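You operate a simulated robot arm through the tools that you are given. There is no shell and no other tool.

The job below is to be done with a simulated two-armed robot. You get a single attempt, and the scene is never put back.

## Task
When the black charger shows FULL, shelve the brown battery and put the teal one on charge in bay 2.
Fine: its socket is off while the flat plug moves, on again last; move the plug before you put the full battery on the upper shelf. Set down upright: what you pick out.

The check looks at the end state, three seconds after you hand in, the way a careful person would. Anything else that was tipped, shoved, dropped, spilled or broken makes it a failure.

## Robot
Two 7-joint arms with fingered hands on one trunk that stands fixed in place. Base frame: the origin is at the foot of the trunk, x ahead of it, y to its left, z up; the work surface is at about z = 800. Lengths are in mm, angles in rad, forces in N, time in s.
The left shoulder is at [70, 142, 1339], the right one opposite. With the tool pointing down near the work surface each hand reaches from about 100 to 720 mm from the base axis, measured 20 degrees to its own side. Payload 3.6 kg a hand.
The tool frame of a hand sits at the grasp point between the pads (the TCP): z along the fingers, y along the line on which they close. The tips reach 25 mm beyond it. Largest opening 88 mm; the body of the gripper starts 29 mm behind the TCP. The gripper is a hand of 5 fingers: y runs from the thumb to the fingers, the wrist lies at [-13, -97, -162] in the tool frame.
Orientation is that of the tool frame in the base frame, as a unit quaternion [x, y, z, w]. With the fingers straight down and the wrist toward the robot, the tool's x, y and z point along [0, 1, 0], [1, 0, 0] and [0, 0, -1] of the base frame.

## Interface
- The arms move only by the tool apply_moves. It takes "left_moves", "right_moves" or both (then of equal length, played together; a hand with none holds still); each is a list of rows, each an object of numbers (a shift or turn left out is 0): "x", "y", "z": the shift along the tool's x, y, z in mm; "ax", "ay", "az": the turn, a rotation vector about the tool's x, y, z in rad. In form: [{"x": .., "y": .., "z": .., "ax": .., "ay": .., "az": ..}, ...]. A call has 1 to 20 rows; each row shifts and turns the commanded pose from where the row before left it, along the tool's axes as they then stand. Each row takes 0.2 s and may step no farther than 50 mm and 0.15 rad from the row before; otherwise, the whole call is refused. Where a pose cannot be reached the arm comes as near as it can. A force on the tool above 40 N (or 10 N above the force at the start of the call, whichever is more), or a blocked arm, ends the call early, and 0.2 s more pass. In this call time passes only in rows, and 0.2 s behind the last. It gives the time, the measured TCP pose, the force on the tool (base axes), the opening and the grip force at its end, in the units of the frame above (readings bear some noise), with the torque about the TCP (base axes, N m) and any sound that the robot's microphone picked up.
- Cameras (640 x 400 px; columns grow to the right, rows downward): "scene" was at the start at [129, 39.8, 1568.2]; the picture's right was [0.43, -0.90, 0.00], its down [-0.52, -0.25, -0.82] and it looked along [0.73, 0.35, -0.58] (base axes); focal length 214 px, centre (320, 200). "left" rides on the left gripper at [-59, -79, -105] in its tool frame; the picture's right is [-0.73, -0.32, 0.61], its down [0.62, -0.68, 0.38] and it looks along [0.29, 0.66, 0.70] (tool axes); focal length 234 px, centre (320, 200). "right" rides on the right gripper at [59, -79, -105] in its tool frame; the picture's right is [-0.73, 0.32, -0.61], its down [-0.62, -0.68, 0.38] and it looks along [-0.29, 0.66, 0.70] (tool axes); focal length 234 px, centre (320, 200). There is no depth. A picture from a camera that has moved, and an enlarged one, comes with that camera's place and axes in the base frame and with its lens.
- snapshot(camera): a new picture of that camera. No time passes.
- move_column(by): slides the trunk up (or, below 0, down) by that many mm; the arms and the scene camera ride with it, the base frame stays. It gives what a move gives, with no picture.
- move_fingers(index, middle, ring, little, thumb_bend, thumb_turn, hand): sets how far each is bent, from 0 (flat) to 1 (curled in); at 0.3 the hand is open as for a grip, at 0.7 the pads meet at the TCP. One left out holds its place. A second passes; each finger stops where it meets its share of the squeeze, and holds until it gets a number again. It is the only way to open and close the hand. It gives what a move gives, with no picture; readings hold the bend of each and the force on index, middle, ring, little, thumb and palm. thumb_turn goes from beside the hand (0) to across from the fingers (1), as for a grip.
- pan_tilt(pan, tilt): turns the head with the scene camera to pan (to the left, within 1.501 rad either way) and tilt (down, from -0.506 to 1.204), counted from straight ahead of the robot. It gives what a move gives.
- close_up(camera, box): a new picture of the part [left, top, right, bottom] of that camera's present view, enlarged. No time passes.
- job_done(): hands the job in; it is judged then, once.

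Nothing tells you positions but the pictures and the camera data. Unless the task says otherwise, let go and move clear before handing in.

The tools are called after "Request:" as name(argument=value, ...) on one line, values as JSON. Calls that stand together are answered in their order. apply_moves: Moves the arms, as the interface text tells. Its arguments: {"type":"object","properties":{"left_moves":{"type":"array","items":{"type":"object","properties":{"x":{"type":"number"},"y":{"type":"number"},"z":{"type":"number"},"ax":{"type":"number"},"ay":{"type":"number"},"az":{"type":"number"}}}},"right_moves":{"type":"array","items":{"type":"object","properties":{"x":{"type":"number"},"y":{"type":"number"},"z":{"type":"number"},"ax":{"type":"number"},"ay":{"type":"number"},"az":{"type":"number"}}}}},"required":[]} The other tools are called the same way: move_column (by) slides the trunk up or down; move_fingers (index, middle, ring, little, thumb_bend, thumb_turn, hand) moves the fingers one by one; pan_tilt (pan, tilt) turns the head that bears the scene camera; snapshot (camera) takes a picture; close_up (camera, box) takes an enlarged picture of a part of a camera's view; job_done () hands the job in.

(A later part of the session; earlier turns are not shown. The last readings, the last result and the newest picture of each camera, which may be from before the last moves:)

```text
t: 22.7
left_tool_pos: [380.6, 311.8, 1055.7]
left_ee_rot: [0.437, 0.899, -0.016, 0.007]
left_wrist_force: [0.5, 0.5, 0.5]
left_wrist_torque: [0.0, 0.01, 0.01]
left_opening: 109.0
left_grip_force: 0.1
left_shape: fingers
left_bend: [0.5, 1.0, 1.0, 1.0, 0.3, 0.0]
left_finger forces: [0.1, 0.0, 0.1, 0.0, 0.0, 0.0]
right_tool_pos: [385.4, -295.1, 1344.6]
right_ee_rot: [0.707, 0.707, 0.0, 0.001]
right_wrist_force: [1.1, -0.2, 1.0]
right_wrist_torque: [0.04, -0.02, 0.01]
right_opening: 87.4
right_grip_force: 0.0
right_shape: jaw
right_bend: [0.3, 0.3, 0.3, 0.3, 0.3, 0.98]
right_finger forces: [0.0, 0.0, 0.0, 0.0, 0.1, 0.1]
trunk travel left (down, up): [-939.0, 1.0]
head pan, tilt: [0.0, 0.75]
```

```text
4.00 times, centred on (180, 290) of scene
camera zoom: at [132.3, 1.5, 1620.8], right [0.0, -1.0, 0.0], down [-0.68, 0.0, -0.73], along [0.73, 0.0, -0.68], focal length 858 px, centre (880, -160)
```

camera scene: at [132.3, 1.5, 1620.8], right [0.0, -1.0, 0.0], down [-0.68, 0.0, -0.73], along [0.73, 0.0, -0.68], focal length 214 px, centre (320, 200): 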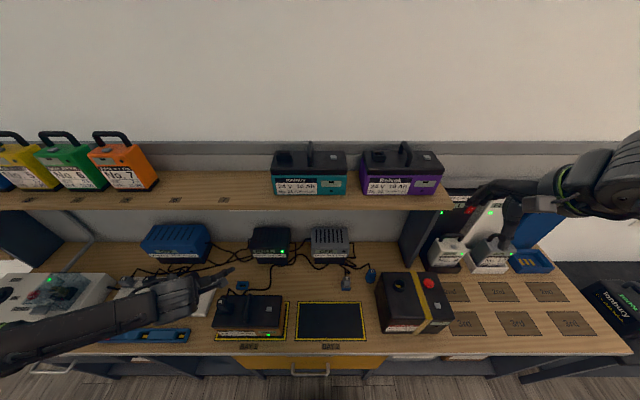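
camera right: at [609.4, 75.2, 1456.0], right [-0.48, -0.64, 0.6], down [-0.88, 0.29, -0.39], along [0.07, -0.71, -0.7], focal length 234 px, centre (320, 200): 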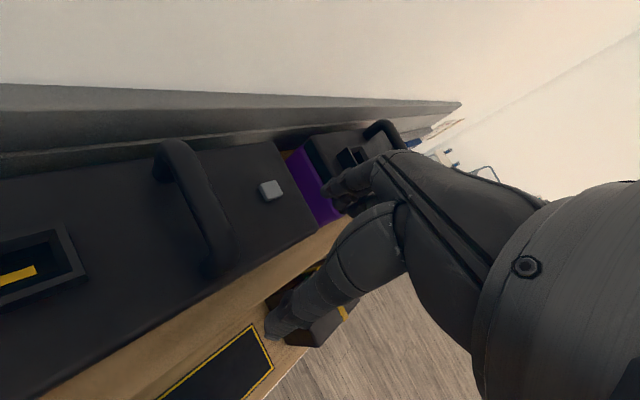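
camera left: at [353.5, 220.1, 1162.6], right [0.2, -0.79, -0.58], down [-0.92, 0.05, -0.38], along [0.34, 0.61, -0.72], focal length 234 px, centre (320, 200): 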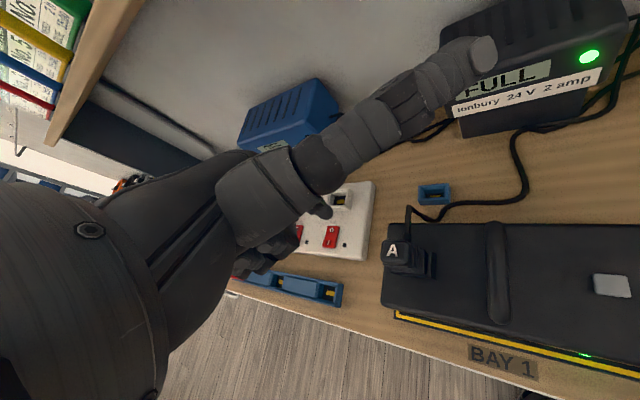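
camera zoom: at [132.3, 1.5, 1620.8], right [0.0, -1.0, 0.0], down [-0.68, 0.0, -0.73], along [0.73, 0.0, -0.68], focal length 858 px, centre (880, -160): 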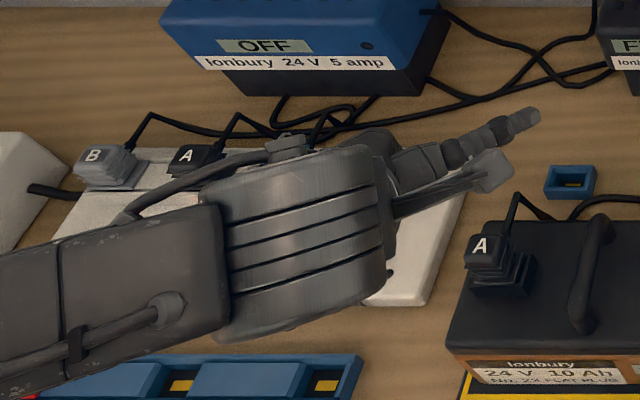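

The big digit is the thumb swung out beside the hand. A closed thumb–index pinch is a better-defined pressing tip, so I'll form that with the others curled away.

Request:
move_fingers(hand="left", index=0.7, middle=1.0, ring=1.0, little=1.0, thumb_bend=0.65, thumb_turn=1.0)

Request:
snapshot(camera="left")

Request:
close_up(camera="left", box=[200, 100, 440, 340])

Request:
close_up(camera="scene", box=[100, 240, 260, 340])

```text
t: 23.7
left_tool_pos: [380.3, 312.4, 1054.8]
left_ee_rot: [0.436, 0.9, -0.016, 0.008]
left_wrist_force: [0.4, -0.4, 0.7]
left_wrist_torque: [0.03, 0.0, 0.01]
left_opening: 4.5
left_grip_force: 0.2
left_shape: fingers
left_bend: [0.7, 1.0, 1.0, 1.0, 0.65, 1.0]
left_finger forces: [0.1, 0.0, 0.0, 0.1, 0.0, 0.0]
right_tool_pos: [385.5, -295.7, 1344.3]
right_ee_rot: [0.707, 0.708, 0.0, 0.0]
right_wrist_force: [-0.3, -0.8, 0.6]
right_wrist_torque: [-0.01, -0.01, 0.01]
right_opening: 87.7
right_grip_force: 0.1
right_shape: jaw
right_bend: [0.3, 0.3, 0.3, 0.3, 0.3, 0.98]
right_finger forces: [0.1, 0.0, 0.1, 0.0, 0.0, 0.0]
trunk travel left (down, up): [-939.0, 1.0]
head pan, tilt: [0.0, 0.75]
```

```text
taken
camera left: at [353.9, 220.1, 1162.5], right [0.2, -0.79, -0.58], down [-0.92, 0.05, -0.38], along [0.34, 0.61, -0.72], focal length 234 px, centre (320, 200)
```

left: 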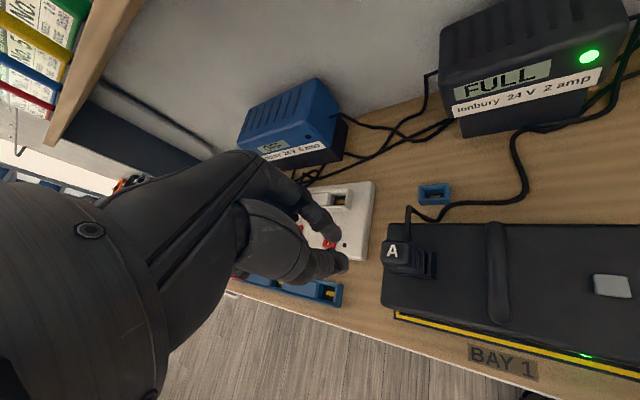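

```text
1.67 times, centred on (320, 220) of left
camera zoom: at [353.9, 220.1, 1162.5], right [0.2, -0.79, -0.58], down [-0.92, 0.05, -0.38], along [0.34, 0.61, -0.72], focal length 390 px, centre (320, 167)
```

zoom: 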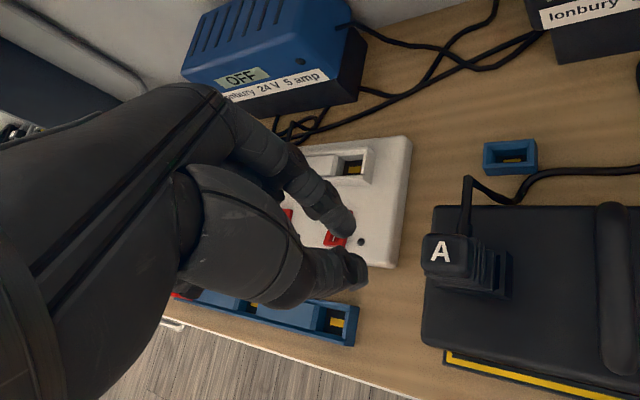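

```text
4.00 times, centred on (180, 290) of scene
camera zoom: at [132.9, 1.4, 1620.7], right [0.0, -1.0, 0.0], down [-0.68, 0.0, -0.73], along [0.73, 0.0, -0.68], focal length 858 px, centre (880, -160)
```

zoom: 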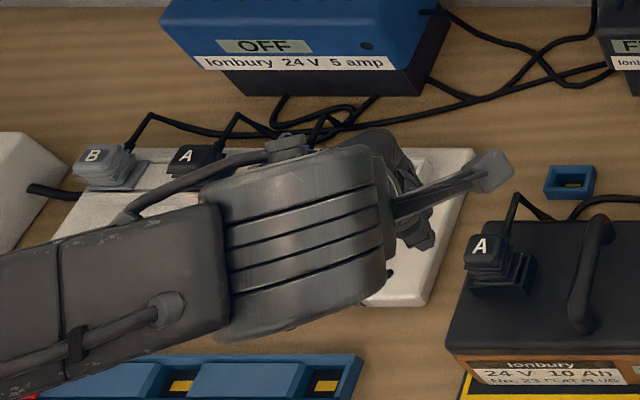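

The pinch tip sits where expected, about 25 mm beyond the TCP. I'll tilt the fingers forward, carry the left hand out to the left over the strip at a safe height, then lower the trunk.

Request:
apply_moves(left_moves=[{"ax": -0.117}, {"ax": -0.117}, {"ax": -0.117}, {"x": 23.4, "y": 33.3, "z": -7.2}, {"x": 23.4, "y": 33.3, "z": -7.2}, {"x": 23.4, "y": 33.3, "z": -7.2}, {"x": 23.4, "y": 33.3, "z": -7.2}, {"x": 23.4, "y": 33.3, "z": -7.2}, {"x": 23.4, "y": 33.3, "z": -7.2}, {"x": 23.4, "y": 33.3, "z": -7.2}, {"x": 23.4, "y": 33.3, "z": -7.2}, {"ay": 0.045, "az": -0.122}, {"ay": 0.045, "az": -0.122}])

Request:
snapshot(camera="left")

Request:
snapshot(camera="scene")

```text
t: 26.5
left_tool_pos: [476.1, 609.7, 1099.5]
left_ee_rot: [0.327, 0.945, 0.011, -0.019]
left_wrist_force: [-0.4, -0.7, -0.5]
left_wrist_torque: [-0.03, 0.02, 0.04]
left_opening: 3.9
left_grip_force: 0.0
left_shape: fingers
left_bend: [0.7, 1.0, 1.0, 1.0, 0.65, 1.0]
left_finger forces: [0.0, 0.0, 0.0, 0.0, 0.0, 0.0]
left hand out of reach, approached as far as the arm can: row 1, 2, 3
right_tool_pos: [385.6, -296.7, 1344.4]
right_ee_rot: [0.707, 0.707, 0.001, -0.001]
right_wrist_force: [-0.1, 0.8, -0.4]
right_wrist_torque: [0.02, 0.01, 0.01]
right_opening: 87.8
right_grip_force: 0.1
right_shape: jaw
right_bend: [0.3, 0.3, 0.3, 0.3, 0.3, 0.98]
right_finger forces: [0.1, 0.0, 0.0, 0.0, 0.1, 0.0]
trunk travel left (down, up): [-939.0, 1.0]
head pan, tilt: [0.0, 0.75]
```

```text
taken
camera left: at [475.3, 506.7, 1202.6], right [0.35, -0.68, -0.64], down [-0.92, -0.14, -0.36], along [0.16, 0.72, -0.68], focal length 234 px, centre (320, 200)
```

left: 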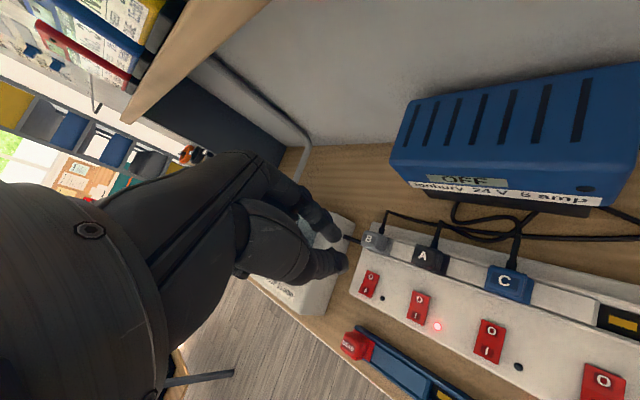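

```text
taken
camera scene: at [133.3, 0.6, 1620.7], right [0.0, -1.0, 0.0], down [-0.68, 0.0, -0.73], along [0.73, 0.0, -0.68], focal length 214 px, centre (320, 200)
```

scene: 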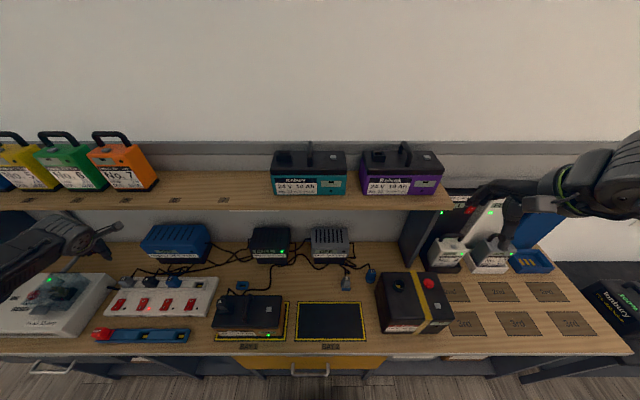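

The left hand is now over the strip area near (476, 610, 1100), tool nearly straight down. I'll zoom in to locate switch A precisely.

Request:
close_up(camera="left", box=[340, 220, 500, 360])

Request:
close_up(camera="scene", box=[80, 260, 240, 360])

```text
2.86 times, centred on (420, 290) of left
camera zoom: at [475.3, 506.7, 1202.6], right [0.35, -0.68, -0.64], down [-0.92, -0.14, -0.36], along [0.16, 0.72, -0.68], focal length 669 px, centre (34, -57)
```

zoom: 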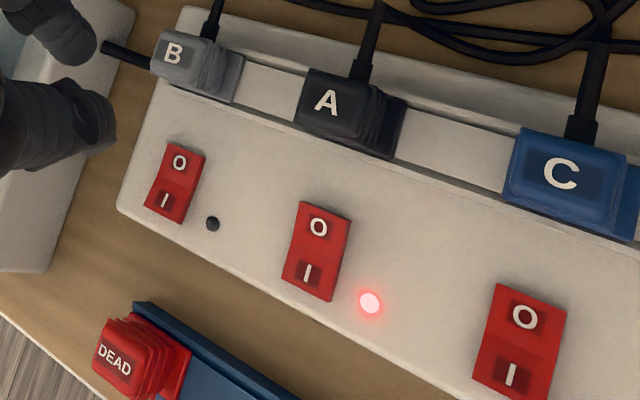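

```text
4.00 times, centred on (160, 310) of scene
camera zoom: at [133.3, 0.6, 1620.7], right [0.0, -1.0, 0.0], down [-0.68, 0.0, -0.73], along [0.73, 0.0, -0.68], focal length 858 px, centre (960, -240)
```

zoom: 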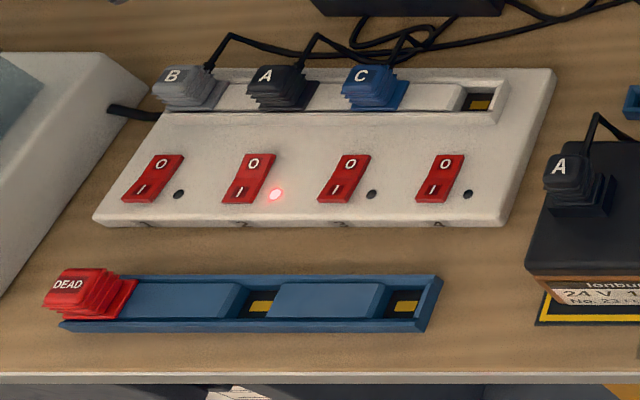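

Both views agree: switch A's "O" end is at about (449, 630, 837), its "I" end at (425, 632, 828), and the plug tops on the strip reach z≈890. I'll align over the O end and lower the trunk most of the way.

Request:
apply_moves(left_moves=[{"x": 31.2, "y": 0.9}])

Request:
move_column(by=-170)

Request:
pan_tilt(pan=0.8, tilt=0.5)

Request:
snapshot(camera="scene")

Request:
snapshot(camera="left")

```text
t: 26.9
left_tool_pos: [450.0, 629.7, 1102.1]
left_ee_rot: [0.327, 0.945, 0.01, -0.018]
left_wrist_force: [-0.1, 0.1, -0.2]
left_wrist_torque: [0.0, -0.03, 0.03]
left_opening: 4.2
left_grip_force: 0.1
left_shape: fingers
left_bend: [0.7, 1.0, 1.0, 1.0, 0.65, 1.0]
left_finger forces: [0.0, 0.1, 0.0, 0.1, 0.1, 0.0]
right_tool_pos: [383.8, -295.8, 1344.6]
right_ee_rot: [0.707, 0.707, 0.001, 0.001]
right_wrist_force: [-0.3, 0.4, 0.5]
right_wrist_torque: [0.0, -0.03, 0.02]
right_opening: 87.5
right_grip_force: 0.1
right_shape: jaw
right_bend: [0.3, 0.3, 0.3, 0.3, 0.3, 0.98]
right_finger forces: [0.0, 0.1, 0.0, 0.1, 0.1, 0.0]
trunk travel left (down, up): [-939.0, 1.0]
head pan, tilt: [0.0, 0.75]
```

```text
t: 28.9
left_tool_pos: [451.3, 628.9, 932.0]
left_ee_rot: [0.328, 0.945, 0.01, -0.019]
left_wrist_force: [0.3, 0.8, -0.7]
left_wrist_torque: [0.02, 0.02, -0.03]
left_opening: 3.9
left_grip_force: 0.0
left_shape: fingers
left_bend: [0.7, 1.0, 1.0, 1.0, 0.65, 1.0]
left_finger forces: [0.0, 0.0, 0.0, 0.0, 0.1, 0.0]
right_tool_pos: [385.2, -294.9, 1174.6]
right_ee_rot: [0.707, 0.707, -0.001, 0.0]
right_wrist_force: [-0.6, 0.1, -0.3]
right_wrist_torque: [0.03, 0.01, -0.01]
right_opening: 87.9
right_grip_force: 0.1
right_shape: jaw
right_bend: [0.3, 0.3, 0.3, 0.3, 0.3, 0.98]
right_finger forces: [0.1, 0.0, 0.1, 0.0, 0.0, 0.0]
trunk travel left (down, up): [-769.0, 171.0]
head pan, tilt: [0.0, 0.75]
```

```text
t: 30.0
left_tool_pos: [451.5, 629.8, 932.6]
left_ee_rot: [0.328, 0.945, 0.01, -0.018]
left_wrist_force: [0.9, -0.4, 0.7]
left_wrist_torque: [-0.05, 0.02, 0.01]
left_opening: 4.3
left_grip_force: 0.0
left_shape: fingers
left_bend: [0.7, 1.0, 1.0, 1.0, 0.65, 1.0]
left_finger forces: [0.0, 0.0, 0.0, 0.1, 0.0, 0.0]
right_tool_pos: [386.1, -295.8, 1175.8]
right_ee_rot: [0.707, 0.707, 0.0, 0.0]
right_wrist_force: [-0.6, 0.5, -0.4]
right_wrist_torque: [-0.02, 0.03, 0.01]
right_opening: 87.9
right_grip_force: 0.0
right_shape: jaw
right_bend: [0.3, 0.3, 0.3, 0.3, 0.3, 0.98]
right_finger forces: [0.0, 0.0, 0.0, 0.0, 0.0, 0.0]
trunk travel left (down, up): [-769.0, 171.0]
head pan, tilt: [0.799, 0.499]
```

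```text
taken
camera scene: at [113.5, 66.6, 1472.7], right [0.72, -0.7, 0.0], down [-0.33, -0.34, -0.88], along [0.61, 0.63, -0.48], focal length 214 px, centre (320, 200)
```

scene: 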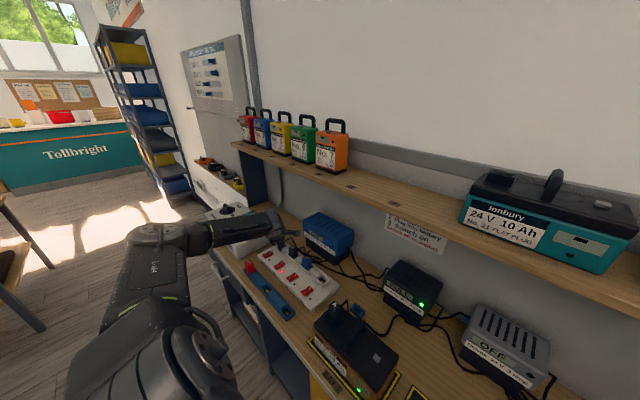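

```text
taken
camera left: at [450.5, 526.8, 1033.9], right [0.35, -0.68, -0.64], down [-0.92, -0.14, -0.36], along [0.16, 0.72, -0.68], focal length 234 px, centre (320, 200)
```

left: 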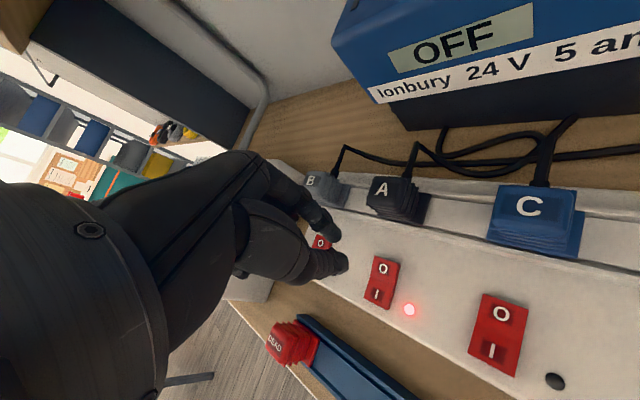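

The hand is over the strip at z≈932. I'll check alignment of the tip with the A switch from the scene camera, and read the wall notice.

Request:
close_up(camera="scene", box=[220, 190, 360, 310])

Request:
close_up(camera="scene", box=[370, 195, 460, 260])

Request:
close_up(camera="left", box=[260, 160, 440, 340])

```text
3.33 times, centred on (290, 250) of scene
camera zoom: at [113.5, 66.6, 1472.7], right [0.72, -0.7, 0.0], down [-0.33, -0.34, -0.88], along [0.61, 0.63, -0.48], focal length 715 px, centre (420, 33)
```

zoom: 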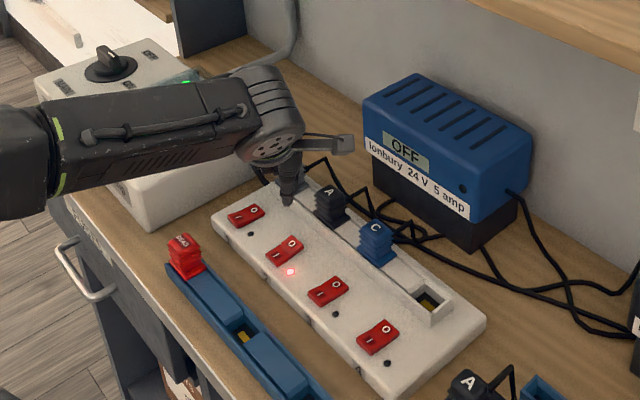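

```text
6.15 times, centred on (415, 228) of scene
camera zoom: at [113.5, 66.6, 1472.7], right [0.72, -0.7, 0.0], down [-0.33, -0.34, -0.88], along [0.61, 0.63, -0.48], focal length 1320 px, centre (-265, 31)
```

zoom: 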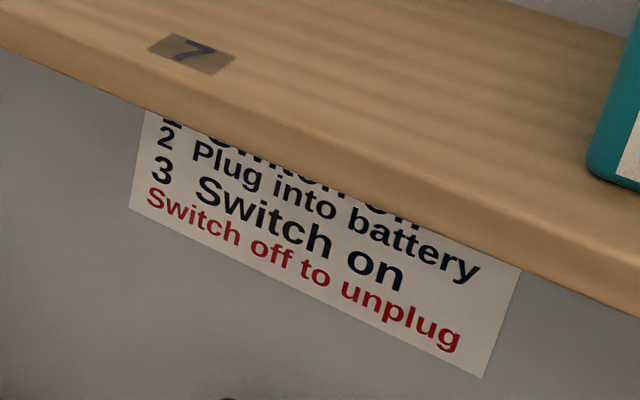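

```text
2.22 times, centred on (350, 250) of left
camera zoom: at [450.5, 526.8, 1033.9], right [0.35, -0.68, -0.64], down [-0.92, -0.14, -0.36], along [0.16, 0.72, -0.68], focal length 520 px, centre (253, 89)
```

zoom: 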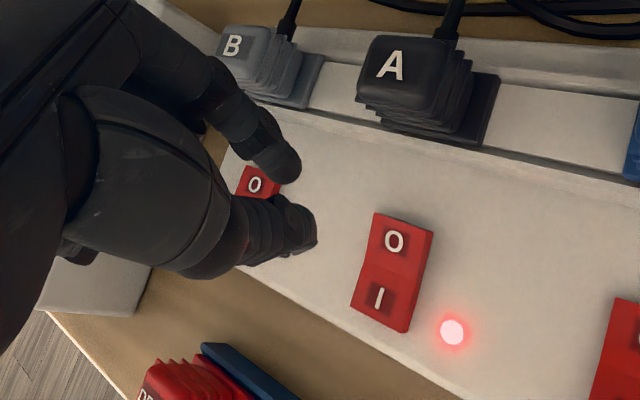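

The notice reads "Switch off, plug into battery, switch on; switch off to unplug". The index tip and thumb tip straddle the O end; I'll tuck the thumb a bit so only the index touches.

Request:
move_fingers(hand="left", index=0.58, thumb_bend=0.9, thumb_turn=0.6)

Request:
close_up(camera="left", box=[260, 160, 440, 340])

Request:
close_up(camera="scene", box=[250, 200, 330, 270])

```text
t: 31.0
left_tool_pos: [451.4, 629.2, 932.3]
left_ee_rot: [0.328, 0.945, 0.01, -0.018]
left_wrist_force: [0.9, -0.3, -0.4]
left_wrist_torque: [0.01, 0.02, 0.03]
left_opening: 19.8
left_grip_force: 0.0
left_shape: fingers
left_bend: [0.57, 1.0, 1.0, 1.0, 0.9, 0.62]
left_finger forces: [0.1, 0.0, 0.1, 0.1, 0.0, 0.1]
right_tool_pos: [385.8, -296.6, 1174.2]
right_ee_rot: [0.707, 0.707, 0.0, -0.001]
right_wrist_force: [0.3, 0.5, 0.2]
right_wrist_torque: [-0.02, 0.0, -0.02]
right_opening: 87.6
right_grip_force: 0.1
right_shape: jaw
right_bend: [0.3, 0.3, 0.3, 0.3, 0.3, 0.98]
right_finger forces: [0.1, 0.1, 0.0, 0.0, 0.0, 0.0]
trunk travel left (down, up): [-769.0, 171.0]
head pan, tilt: [0.799, 0.499]
```

```text
2.22 times, centred on (350, 250) of left
camera zoom: at [450.4, 526.8, 1033.9], right [0.35, -0.68, -0.64], down [-0.92, -0.14, -0.36], along [0.16, 0.72, -0.68], focal length 520 px, centre (253, 89)
```

zoom: 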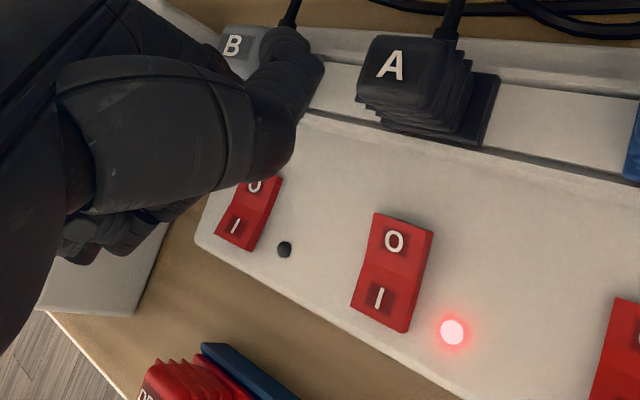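

```text
5.71 times, centred on (290, 235) of scene
camera zoom: at [113.4, 66.7, 1472.7], right [0.72, -0.7, 0.0], down [-0.33, -0.34, -0.88], along [0.61, 0.63, -0.48], focal length 1226 px, centre (491, 0)
```

zoom: 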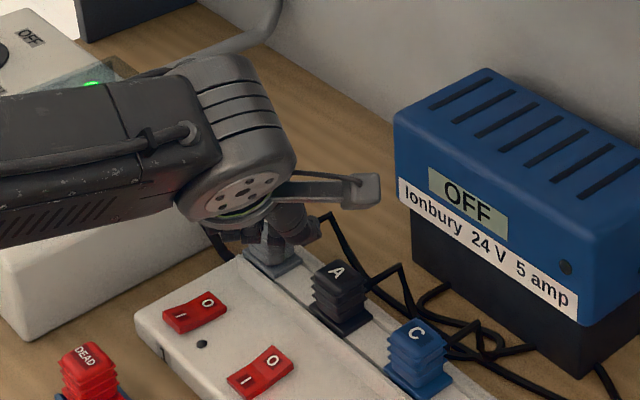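

The tucked thumb hides the index. A plain thumb tip with all four fingers curled will be easier to see and lowest of all, so I'll use that instead.

Request:
move_fingers(hand="left", index=1.0, thumb_bend=0.5, thumb_turn=1.0)

Request:
close_up(camera="left", box=[260, 160, 440, 340])

Request:
close_up(camera="scene", box=[250, 200, 330, 270])

```text
t: 32.0
left_tool_pos: [449.7, 629.0, 931.1]
left_ee_rot: [0.328, 0.944, 0.01, -0.019]
left_wrist_force: [-1.1, 0.7, -0.1]
left_wrist_torque: [-0.02, -0.01, 0.01]
left_opening: 43.9
left_grip_force: 0.1
left_shape: fingers
left_bend: [1.0, 1.0, 1.0, 1.0, 0.5, 1.0]
left_finger forces: [0.0, 0.0, 0.1, 0.1, 0.0, 0.0]
right_tool_pos: [385.4, -296.7, 1174.9]
right_ee_rot: [0.707, 0.707, 0.0, 0.0]
right_wrist_force: [0.2, 0.0, 0.3]
right_wrist_torque: [0.02, 0.0, 0.01]
right_opening: 87.8
right_grip_force: 0.0
right_shape: jaw
right_bend: [0.3, 0.3, 0.3, 0.3, 0.3, 0.98]
right_finger forces: [0.1, 0.0, 0.0, 0.1, 0.0, 0.1]
trunk travel left (down, up): [-769.0, 171.0]
head pan, tilt: [0.799, 0.499]
```

```text
2.22 times, centred on (350, 250) of left
camera zoom: at [450.4, 526.8, 1033.9], right [0.35, -0.68, -0.64], down [-0.92, -0.14, -0.36], along [0.16, 0.72, -0.68], focal length 520 px, centre (253, 89)
```

zoom: 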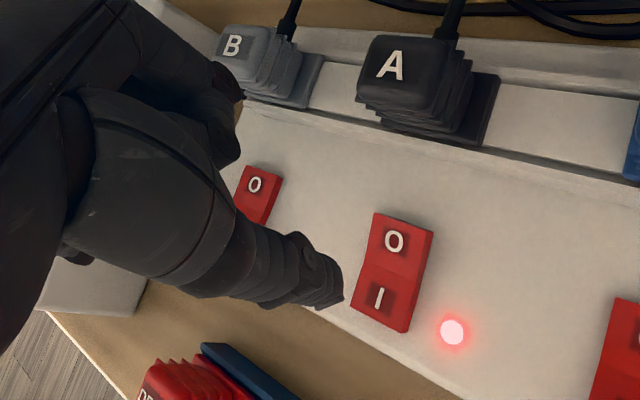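

```text
5.71 times, centred on (290, 235) of scene
camera zoom: at [113.4, 66.7, 1472.7], right [0.72, -0.7, 0.0], down [-0.33, -0.34, -0.88], along [0.61, 0.63, -0.48], focal length 1226 px, centre (491, 0)
```

zoom: 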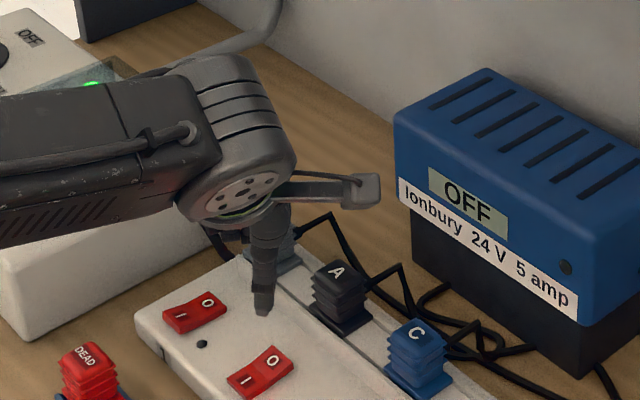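

The thumb-only tip would need more reach than I'd like, so I'll go back to the pinch (known geometry: index tip just beyond the TCP, thumb tip just short of it) and lower the trunk a bit while keeping the hand up.

Request:
move_fingers(hand="left", index=0.68, thumb_bend=0.68, thumb_turn=1.0)

Request:
apply_moves(left_moves=[{"z": -30}, {"z": -30}])

Request:
move_column(by=-80)

Request:
close_up(camera="left", box=[260, 160, 440, 340])

Request:
snapshot(camera="scene")

```text
t: 33.0
left_tool_pos: [451.5, 628.9, 932.9]
left_ee_rot: [0.328, 0.944, 0.01, -0.019]
left_wrist_force: [0.0, -0.4, 0.9]
left_wrist_torque: [-0.01, 0.0, 0.02]
left_opening: 15.1
left_grip_force: 0.1
left_shape: fingers
left_bend: [0.88, 1.0, 1.0, 1.0, 0.63, 1.0]
left_finger forces: [0.0, 0.1, 0.1, 0.0, 0.1, 0.0]
right_tool_pos: [385.1, -294.9, 1174.7]
right_ee_rot: [0.708, 0.707, 0.0, 0.0]
right_wrist_force: [0.3, 0.5, -0.1]
right_wrist_torque: [0.0, 0.04, 0.0]
right_opening: 87.8
right_grip_force: 0.0
right_shape: jaw
right_bend: [0.3, 0.3, 0.3, 0.3, 0.3, 0.98]
right_finger forces: [0.0, 0.0, 0.0, 0.0, 0.0, 0.1]
trunk travel left (down, up): [-769.0, 171.0]
head pan, tilt: [0.799, 0.499]
```

```text
t: 33.6
left_tool_pos: [452.5, 626.0, 993.0]
left_ee_rot: [0.328, 0.944, 0.01, -0.018]
left_wrist_force: [-0.8, 0.5, 0.4]
left_wrist_torque: [0.0, -0.01, 0.02]
left_opening: 2.8
left_grip_force: 0.1
left_shape: fingers
left_bend: [0.68, 1.0, 1.0, 1.0, 0.68, 1.0]
left_finger forces: [0.0, 0.1, 0.0, 0.0, 0.0, 0.0]
right_tool_pos: [383.8, -297.3, 1175.5]
right_ee_rot: [0.707, 0.707, 0.0, 0.0]
right_wrist_force: [-0.1, 0.2, -0.7]
right_wrist_torque: [0.0, -0.01, -0.02]
right_opening: 87.7
right_grip_force: 0.0
right_shape: jaw
right_bend: [0.3, 0.3, 0.3, 0.3, 0.3, 0.98]
right_finger forces: [0.0, 0.1, 0.1, 0.0, 0.0, 0.0]
trunk travel left (down, up): [-769.0, 171.0]
head pan, tilt: [0.799, 0.499]
```

```text
t: 34.8
left_tool_pos: [453.9, 627.2, 911.8]
left_ee_rot: [0.328, 0.945, 0.011, -0.019]
left_wrist_force: [-0.2, 0.9, -0.1]
left_wrist_torque: [0.02, 0.0, -0.04]
left_opening: 3.1
left_grip_force: 0.1
left_shape: fingers
left_bend: [0.68, 1.0, 1.0, 1.0, 0.68, 1.0]
left_finger forces: [0.1, 0.0, 0.0, 0.1, 0.0, 0.0]
right_tool_pos: [385.7, -295.4, 1094.6]
right_ee_rot: [0.707, 0.707, 0.0, 0.0]
right_wrist_force: [-0.2, -0.1, -0.1]
right_wrist_torque: [-0.01, -0.01, 0.01]
right_opening: 87.9
right_grip_force: 0.0
right_shape: jaw
right_bend: [0.3, 0.3, 0.3, 0.3, 0.3, 0.98]
right_finger forces: [0.0, 0.1, 0.1, 0.1, 0.0, 0.1]
trunk travel left (down, up): [-689.0, 251.0]
head pan, tilt: [0.799, 0.499]
```

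```text
2.22 times, centred on (350, 250) of left
camera zoom: at [452.2, 524.7, 1014.1], right [0.35, -0.68, -0.64], down [-0.92, -0.14, -0.36], along [0.16, 0.72, -0.68], focal length 520 px, centre (253, 89)
```

zoom: 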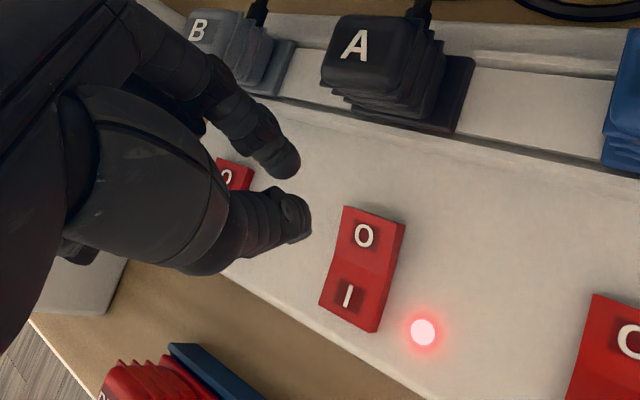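

```text
taken
camera scene: at [113.3, 66.7, 1392.7], right [0.72, -0.7, 0.0], down [-0.33, -0.34, -0.88], along [0.61, 0.63, -0.48], focal length 214 px, centre (320, 200)
```

scene: 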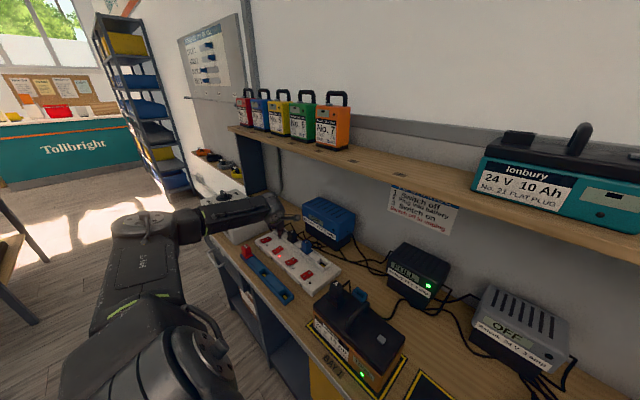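

The pinch tips are about at (452, 625). To keep the knuckles clear of plug A on the strip I'll yaw a bit further so the tips lie across the switch, centre over the O end, and come down partway.

Request:
apply_moves(left_moves=[{"az": -0.15}, {"az": -0.15}, {"az": -0.15}, {"x": 4.4, "y": 5}, {"z": 15}])

Request:
close_up(camera="left", box=[220, 120, 440, 340])

Request:
close_up(camera="scene", box=[230, 190, 350, 290])

```text
t: 36.0
left_tool_pos: [450.0, 633.3, 895.9]
left_ee_rot: [0.109, 0.994, 0.014, -0.017]
left_wrist_force: [-0.7, 0.6, -0.7]
left_wrist_torque: [-0.03, -0.01, -0.01]
left_opening: 2.7
left_grip_force: 0.0
left_shape: fingers
left_bend: [0.68, 1.0, 1.0, 1.0, 0.68, 1.0]
left_finger forces: [0.0, 0.0, 0.0, 0.0, 0.0, 0.1]
right_tool_pos: [385.6, -295.7, 1094.8]
right_ee_rot: [0.707, 0.707, 0.0, 0.001]
right_wrist_force: [0.0, -0.6, 0.1]
right_wrist_torque: [-0.01, 0.0, -0.01]
right_opening: 87.9
right_grip_force: 0.1
right_shape: jaw
right_bend: [0.3, 0.3, 0.3, 0.3, 0.3, 0.98]
right_finger forces: [0.0, 0.1, 0.0, 0.0, 0.0, 0.1]
trunk travel left (down, up): [-689.0, 251.0]
head pan, tilt: [0.799, 0.499]
```

```text
1.82 times, centred on (330, 230) of left
camera zoom: at [492.2, 539.9, 997.7], right [0.62, -0.45, -0.64], down [-0.77, -0.52, -0.38], along [-0.16, 0.73, -0.67], focal length 426 px, centre (302, 146)
```

zoom: 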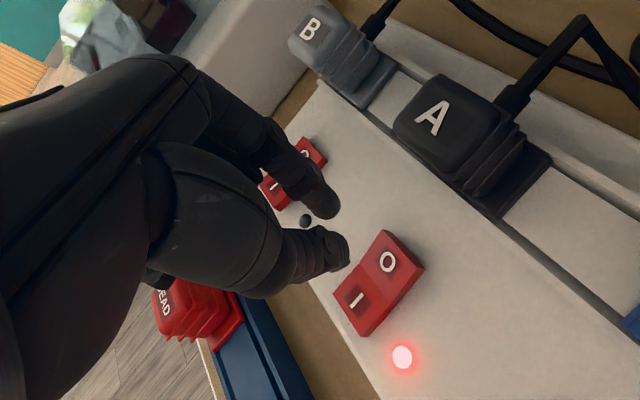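

```text
4.00 times, centred on (290, 240) of scene
camera zoom: at [113.9, 67.1, 1392.7], right [0.72, -0.7, 0.0], down [-0.33, -0.34, -0.88], along [0.61, 0.63, -0.48], focal length 858 px, centre (440, 40)
```

zoom: 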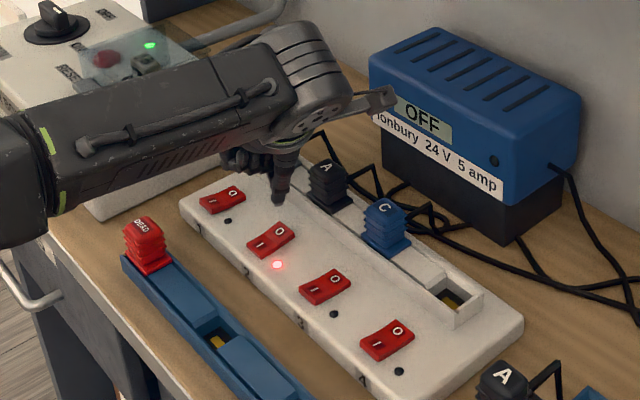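

The tips are right above the O end. I'll come down close to the surface and check once more.

Request:
apply_moves(left_moves=[{"z": 12}, {"z": 10}, {"z": 6}])

Request:
close_up(camera="left", box=[220, 120, 440, 340])

Request:
close_up(camera="scene", box=[250, 200, 330, 270])

```text
t: 36.8
left_tool_pos: [449.1, 633.4, 868.2]
left_ee_rot: [0.109, 0.994, 0.014, -0.016]
left_wrist_force: [-0.8, 0.5, 0.1]
left_wrist_torque: [-0.01, 0.0, -0.02]
left_opening: 2.7
left_grip_force: 0.0
left_shape: fingers
left_bend: [0.68, 1.0, 1.0, 1.0, 0.68, 1.0]
left_finger forces: [0.1, 0.1, 0.0, 0.1, 0.0, 0.0]
right_tool_pos: [385.7, -295.9, 1094.9]
right_ee_rot: [0.707, 0.707, 0.0, -0.001]
right_wrist_force: [-0.2, -0.4, -0.5]
right_wrist_torque: [-0.02, 0.01, 0.01]
right_opening: 87.7
right_grip_force: 0.0
right_shape: jaw
right_bend: [0.3, 0.3, 0.3, 0.3, 0.3, 0.98]
right_finger forces: [0.0, 0.0, 0.0, 0.0, 0.0, 0.0]
trunk travel left (down, up): [-689.0, 251.0]
head pan, tilt: [0.799, 0.499]
```

```text
1.82 times, centred on (330, 230) of left
camera zoom: at [490.7, 540.6, 969.8], right [0.62, -0.45, -0.64], down [-0.77, -0.52, -0.38], along [-0.16, 0.73, -0.67], focal length 426 px, centre (302, 146)
```

zoom: 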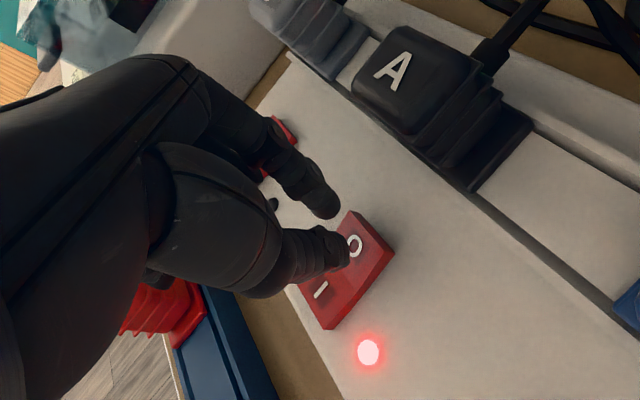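

```text
5.71 times, centred on (290, 235) of scene
camera zoom: at [113.4, 66.7, 1392.7], right [0.72, -0.7, 0.0], down [-0.33, -0.34, -0.88], along [0.61, 0.63, -0.48], focal length 1226 px, centre (491, 0)
```

zoom: 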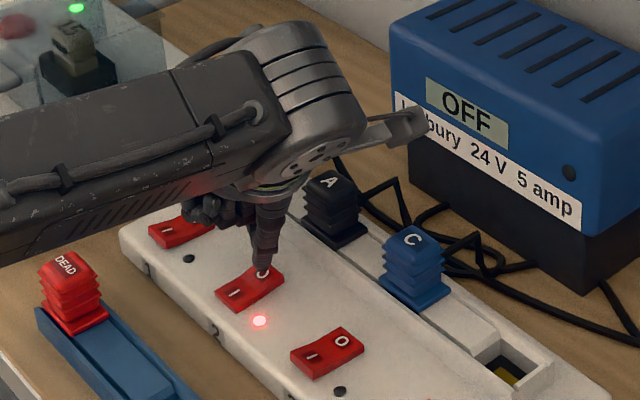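

The thumb tip is nearly over the O label but a little close to the pivot. I'll nudge 6 mm toward the wall and press down in small steps.

Request:
apply_moves(left_moves=[{"x": -5.4, "y": 3.2}, {"z": 4}, {"z": 4}, {"z": 3}, {"z": 3}])

Request:
close_up(camera="left", box=[220, 120, 440, 340])

Request:
close_up(camera="scene", box=[250, 200, 330, 270])

```text
t: 38.0
left_tool_pos: [454.0, 635.0, 856.2]
left_ee_rot: [0.11, 0.994, 0.014, -0.016]
left_wrist_force: [0.6, -0.7, 4.2]
left_wrist_torque: [-0.09, -0.02, 0.0]
left_opening: 2.0
left_grip_force: 2.3
left_shape: fingers
left_bend: [0.68, 1.0, 1.0, 1.0, 0.69, 1.0]
left_finger forces: [0.0, 0.0, 0.1, 0.0, 4.2, 0.0]
right_tool_pos: [384.5, -296.7, 1094.2]
right_ee_rot: [0.707, 0.707, 0.0, 0.0]
right_wrist_force: [1.0, -0.5, -0.3]
right_wrist_torque: [-0.01, 0.01, 0.05]
right_opening: 87.8
right_grip_force: 0.0
right_shape: jaw
right_bend: [0.3, 0.3, 0.3, 0.3, 0.3, 0.98]
right_finger forces: [0.0, 0.1, 0.0, 0.1, 0.0, 0.0]
trunk travel left (down, up): [-689.0, 251.0]
head pan, tilt: [0.799, 0.499]
```

```text
1.82 times, centred on (330, 230) of left
camera zoom: at [495.9, 541.9, 957.4], right [0.62, -0.45, -0.64], down [-0.77, -0.52, -0.38], along [-0.16, 0.73, -0.67], focal length 426 px, centre (302, 146)
```

zoom: 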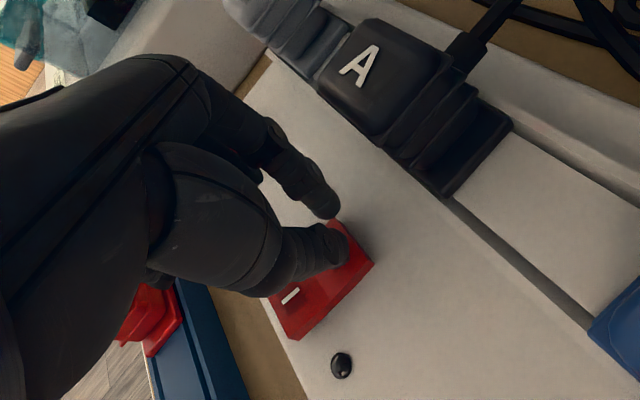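

```text
5.71 times, centred on (290, 235) of scene
camera zoom: at [112.6, 65.3, 1392.9], right [0.72, -0.7, 0.0], down [-0.33, -0.34, -0.88], along [0.61, 0.63, -0.48], focal length 1226 px, centre (491, 0)
```

zoom: 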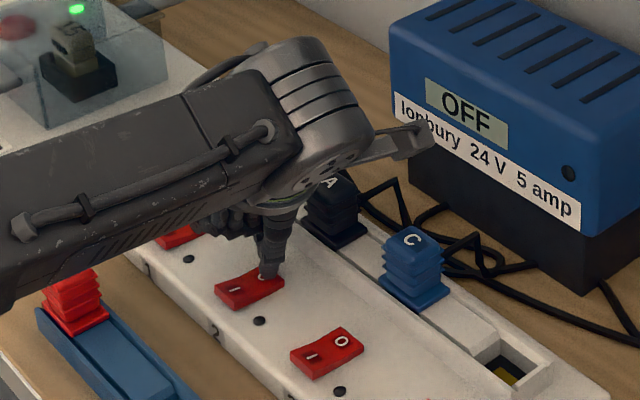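

The lamp is out: socket A is off. Now I'll lift clear, confirm the switch stays off, and raise the trunk for the teal battery.

Request:
apply_moves(left_moves=[{"z": -10}, {"z": -40}, {"z": -40}])

Request:
move_column(by=250)

Request:
close_up(camera="left", box=[320, 220, 520, 360])

Request:
move_fingers(hand="left", index=0.45, middle=0.45, ring=0.45, little=0.45, thumb_bend=0.45, thumb_turn=1.0)

Request:
snapshot(camera="scene")

```text
t: 38.8
left_tool_pos: [455.6, 634.1, 944.1]
left_ee_rot: [0.108, 0.994, 0.015, -0.016]
left_wrist_force: [-0.5, 0.1, -0.5]
left_wrist_torque: [0.01, -0.01, 0.0]
left_opening: 2.7
left_grip_force: 0.0
left_shape: fingers
left_bend: [0.68, 1.0, 1.0, 1.0, 0.68, 1.0]
left_finger forces: [0.1, 0.0, 0.1, 0.1, 0.0, 0.0]
right_tool_pos: [385.0, -295.8, 1094.3]
right_ee_rot: [0.708, 0.706, 0.0, -0.001]
right_wrist_force: [0.0, -0.2, 0.7]
right_wrist_torque: [0.01, 0.02, 0.02]
right_opening: 87.5
right_grip_force: 0.1
right_shape: jaw
right_bend: [0.3, 0.3, 0.3, 0.3, 0.3, 0.98]
right_finger forces: [0.0, 0.0, 0.1, 0.0, 0.0, 0.0]
trunk travel left (down, up): [-689.0, 251.0]
head pan, tilt: [0.799, 0.499]
```

```text
t: 41.3
left_tool_pos: [457.0, 634.4, 1194.0]
left_ee_rot: [0.109, 0.994, 0.014, -0.016]
left_wrist_force: [0.3, -0.3, -0.5]
left_wrist_torque: [0.0, 0.05, -0.02]
left_opening: 2.1
left_grip_force: 0.2
left_shape: fingers
left_bend: [0.68, 1.0, 1.0, 1.0, 0.68, 1.0]
left_finger forces: [0.0, 0.0, 0.0, 0.0, 0.0, 0.0]
right_tool_pos: [384.9, -295.5, 1344.8]
right_ee_rot: [0.707, 0.708, 0.0, 0.0]
right_wrist_force: [0.3, -0.3, -0.5]
right_wrist_torque: [-0.01, -0.01, 0.01]
right_opening: 87.5
right_grip_force: 0.2
right_shape: jaw
right_bend: [0.3, 0.3, 0.3, 0.3, 0.3, 0.98]
right_finger forces: [0.0, 0.0, 0.0, 0.1, 0.0, 0.0]
trunk travel left (down, up): [-939.0, 1.0]
head pan, tilt: [0.799, 0.499]
```

```text
2.86 times, centred on (420, 290) of left
camera zoom: at [499.3, 540.6, 1295.4], right [0.62, -0.45, -0.64], down [-0.77, -0.52, -0.38], along [-0.16, 0.73, -0.67], focal length 669 px, centre (34, -57)
```

zoom: 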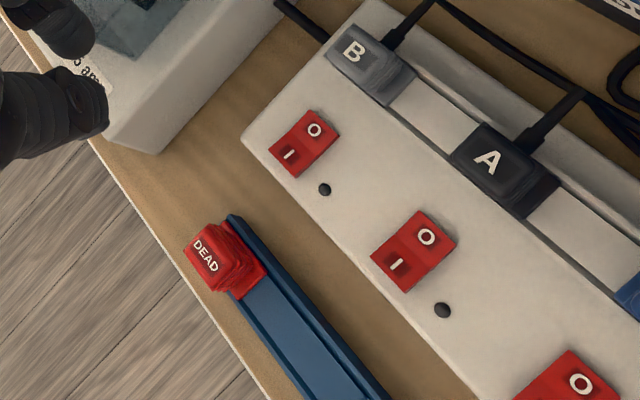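

```text
t: 42.3
left_tool_pos: [457.2, 632.8, 1193.8]
left_ee_rot: [0.109, 0.994, 0.014, -0.016]
left_wrist_force: [0.1, 0.2, 0.4]
left_wrist_torque: [-0.03, 0.0, -0.02]
left_opening: 51.8
left_grip_force: 0.1
left_shape: fingers
left_bend: [0.45, 0.45, 0.45, 0.45, 0.45, 0.99]
left_finger forces: [0.0, 0.1, 0.0, 0.1, 0.1, 0.0]
right_tool_pos: [386.1, -297.0, 1345.1]
right_ee_rot: [0.707, 0.707, 0.0, -0.001]
right_wrist_force: [0.3, -0.4, -0.2]
right_wrist_torque: [0.01, -0.01, -0.01]
right_opening: 87.9
right_grip_force: 0.0
right_shape: jaw
right_bend: [0.3, 0.3, 0.3, 0.3, 0.3, 0.98]
right_finger forces: [0.0, 0.0, 0.0, 0.1, 0.1, 0.1]
trunk travel left (down, up): [-939.0, 1.0]
head pan, tilt: [0.799, 0.499]
```

```text
taken
camera scene: at [113.4, 66.7, 1642.7], right [0.72, -0.7, 0.0], down [-0.33, -0.34, -0.88], along [0.61, 0.63, -0.48], focal length 214 px, centre (320, 200)
```

scene: 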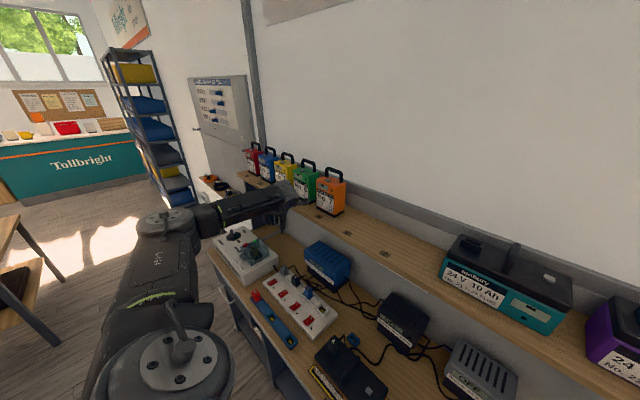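

Socket A stays off. The fingers are set to a narrower opening; now I'll swing the left hand across in front of the shelf toward the teal battery.

Request:
apply_moves(left_moves=[{"az": 0.143}, {"az": 0.143}, {"az": 0.143}, {"az": 0.143}, {"az": 0.143}, {"az": 0.143}, {"az": 0.143}, {"x": -32.6, "y": -18.6, "z": -17.3}, {"x": -32.6, "y": -18.6, "z": -17.3}, {"x": -32.6, "y": -18.6, "z": -17.3}, {"x": -32.6, "y": -18.6, "z": -17.3}, {"x": -32.6, "y": -18.6, "z": -17.3}, {"x": -32.6, "y": -18.6, "z": -17.3}, {"x": -32.6, "y": -18.6, "z": -17.3}, {"x": -32.6, "y": -18.6, "z": -17.3}, {"x": -32.6, "y": -18.6, "z": -17.3}])

Request:
pan_tilt(pan=0.1, tilt=0.5)

Request:
snapshot(camera="scene")

```text
t: 45.7
left_tool_pos: [405.3, 292.5, 1342.6]
left_ee_rot: [0.573, 0.82, 0.006, -0.021]
left_wrist_force: [-0.3, -0.3, -0.4]
left_wrist_torque: [0.04, 0.04, -0.03]
left_opening: 52.1
left_grip_force: 0.1
left_shape: fingers
left_bend: [0.45, 0.45, 0.45, 0.45, 0.45, 0.99]
left_finger forces: [0.0, 0.1, 0.1, 0.0, 0.0, 0.1]
right_tool_pos: [386.5, -300.9, 1343.8]
right_ee_rot: [0.707, 0.707, 0.001, -0.001]
right_wrist_force: [-0.6, 0.3, 0.2]
right_wrist_torque: [0.03, 0.01, 0.02]
right_opening: 87.6
right_grip_force: 0.0
right_shape: jaw
right_bend: [0.3, 0.3, 0.3, 0.3, 0.3, 0.98]
right_finger forces: [0.0, 0.0, 0.1, 0.0, 0.1, 0.1]
trunk travel left (down, up): [-939.0, 1.0]
head pan, tilt: [0.799, 0.499]
```

```text
t: 46.8
left_tool_pos: [405.3, 298.4, 1342.5]
left_ee_rot: [0.572, 0.82, 0.005, -0.02]
left_wrist_force: [0.4, -0.2, 1.2]
left_wrist_torque: [-0.01, -0.01, -0.04]
left_opening: 52.0
left_grip_force: 0.1
left_shape: fingers
left_bend: [0.45, 0.45, 0.45, 0.45, 0.45, 0.99]
left_finger forces: [0.0, 0.0, 0.0, 0.1, 0.0, 0.1]
right_tool_pos: [385.2, -296.0, 1345.8]
right_ee_rot: [0.707, 0.707, 0.0, 0.0]
right_wrist_force: [0.1, -0.9, -0.4]
right_wrist_torque: [0.02, 0.01, 0.03]
right_opening: 87.8
right_grip_force: 0.1
right_shape: jaw
right_bend: [0.3, 0.3, 0.3, 0.3, 0.3, 0.98]
right_finger forces: [0.1, 0.0, 0.0, 0.0, 0.1, 0.0]
trunk travel left (down, up): [-939.0, 1.0]
head pan, tilt: [0.099, 0.499]
```

```text
taken
camera scene: at [140.3, 11.3, 1642.7], right [0.1, -0.99, 0.0], down [-0.48, -0.05, -0.88], along [0.87, 0.09, -0.48], focal length 214 px, centre (320, 200)
```

scene: 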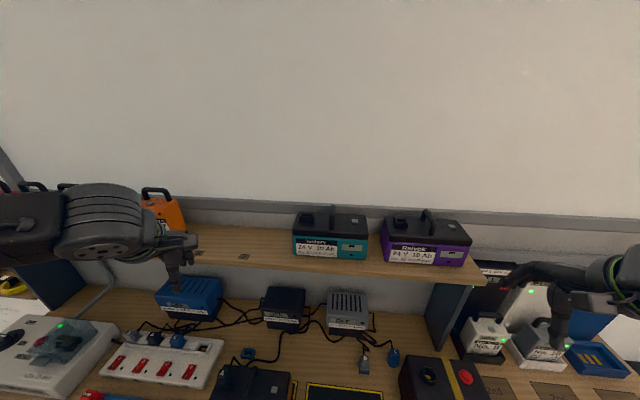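

Good, no reach limits so far. Next I'll move in front of the teal battery and turn the yaw toward about 60°.

Request:
apply_moves(left_moves=[{"x": -42.7, "y": 1.3, "z": -9.7}, {"x": -42.7, "y": 1.3, "z": -9.7}, {"x": -42.7, "y": 1.3, "z": -9.7}, {"x": -42.7, "y": 1.3, "z": -9.7}, {"x": -42.7, "y": 1.3, "z": -9.7}, {"x": -42.7, "y": 1.3, "z": -9.7}, {"az": -0.14}, {"az": -0.14}, {"az": -0.14}, {"az": -0.14}, {"az": -0.14}])

Request:
snapshot(camera="scene")

Request:
snapshot(camera="left")

```text
t: 49.2
left_tool_pos: [450.8, 252.6, 1344.9]
left_ee_rot: [0.259, 0.966, 0.008, -0.015]
left_wrist_force: [0.0, -0.7, 0.1]
left_wrist_torque: [0.01, -0.01, -0.01]
left_opening: 52.2
left_grip_force: 0.0
left_shape: fingers
left_bend: [0.45, 0.45, 0.45, 0.45, 0.45, 0.99]
left_finger forces: [0.0, 0.0, 0.0, 0.1, 0.0, 0.1]
left hand out of reach, approached as far as the arm can: row 5, 6, 7, 8, 9, 10, 11
right_tool_pos: [385.9, -295.1, 1345.3]
right_ee_rot: [0.707, 0.707, 0.0, 0.0]
right_wrist_force: [0.4, -0.3, 0.2]
right_wrist_torque: [-0.01, 0.0, 0.04]
right_opening: 87.6
right_grip_force: 0.0
right_shape: jaw
right_bend: [0.3, 0.3, 0.3, 0.3, 0.3, 0.98]
right_finger forces: [0.1, 0.0, 0.0, 0.0, 0.0, 0.0]
trunk travel left (down, up): [-939.0, 1.0]
head pan, tilt: [0.099, 0.499]
```

```text
taken
camera scene: at [140.8, 11.2, 1642.7], right [0.1, -1.0, 0.0], down [-0.48, -0.05, -0.88], along [0.87, 0.09, -0.48], focal length 214 px, centre (320, 200)
```

scene: 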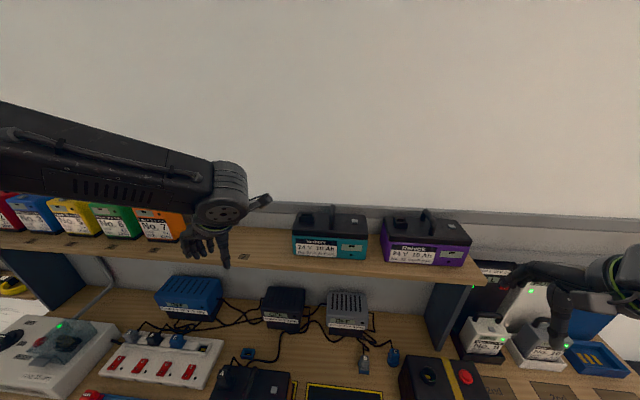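

```text
taken
camera left: at [464.3, 152.3, 1446.5], right [0.45, -0.63, -0.63], down [-0.89, -0.27, -0.37], along [0.06, 0.73, -0.68], focal length 234 px, centre (320, 200)
```

left: 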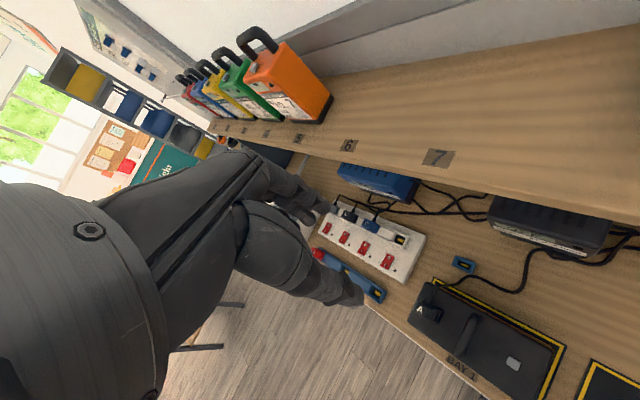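

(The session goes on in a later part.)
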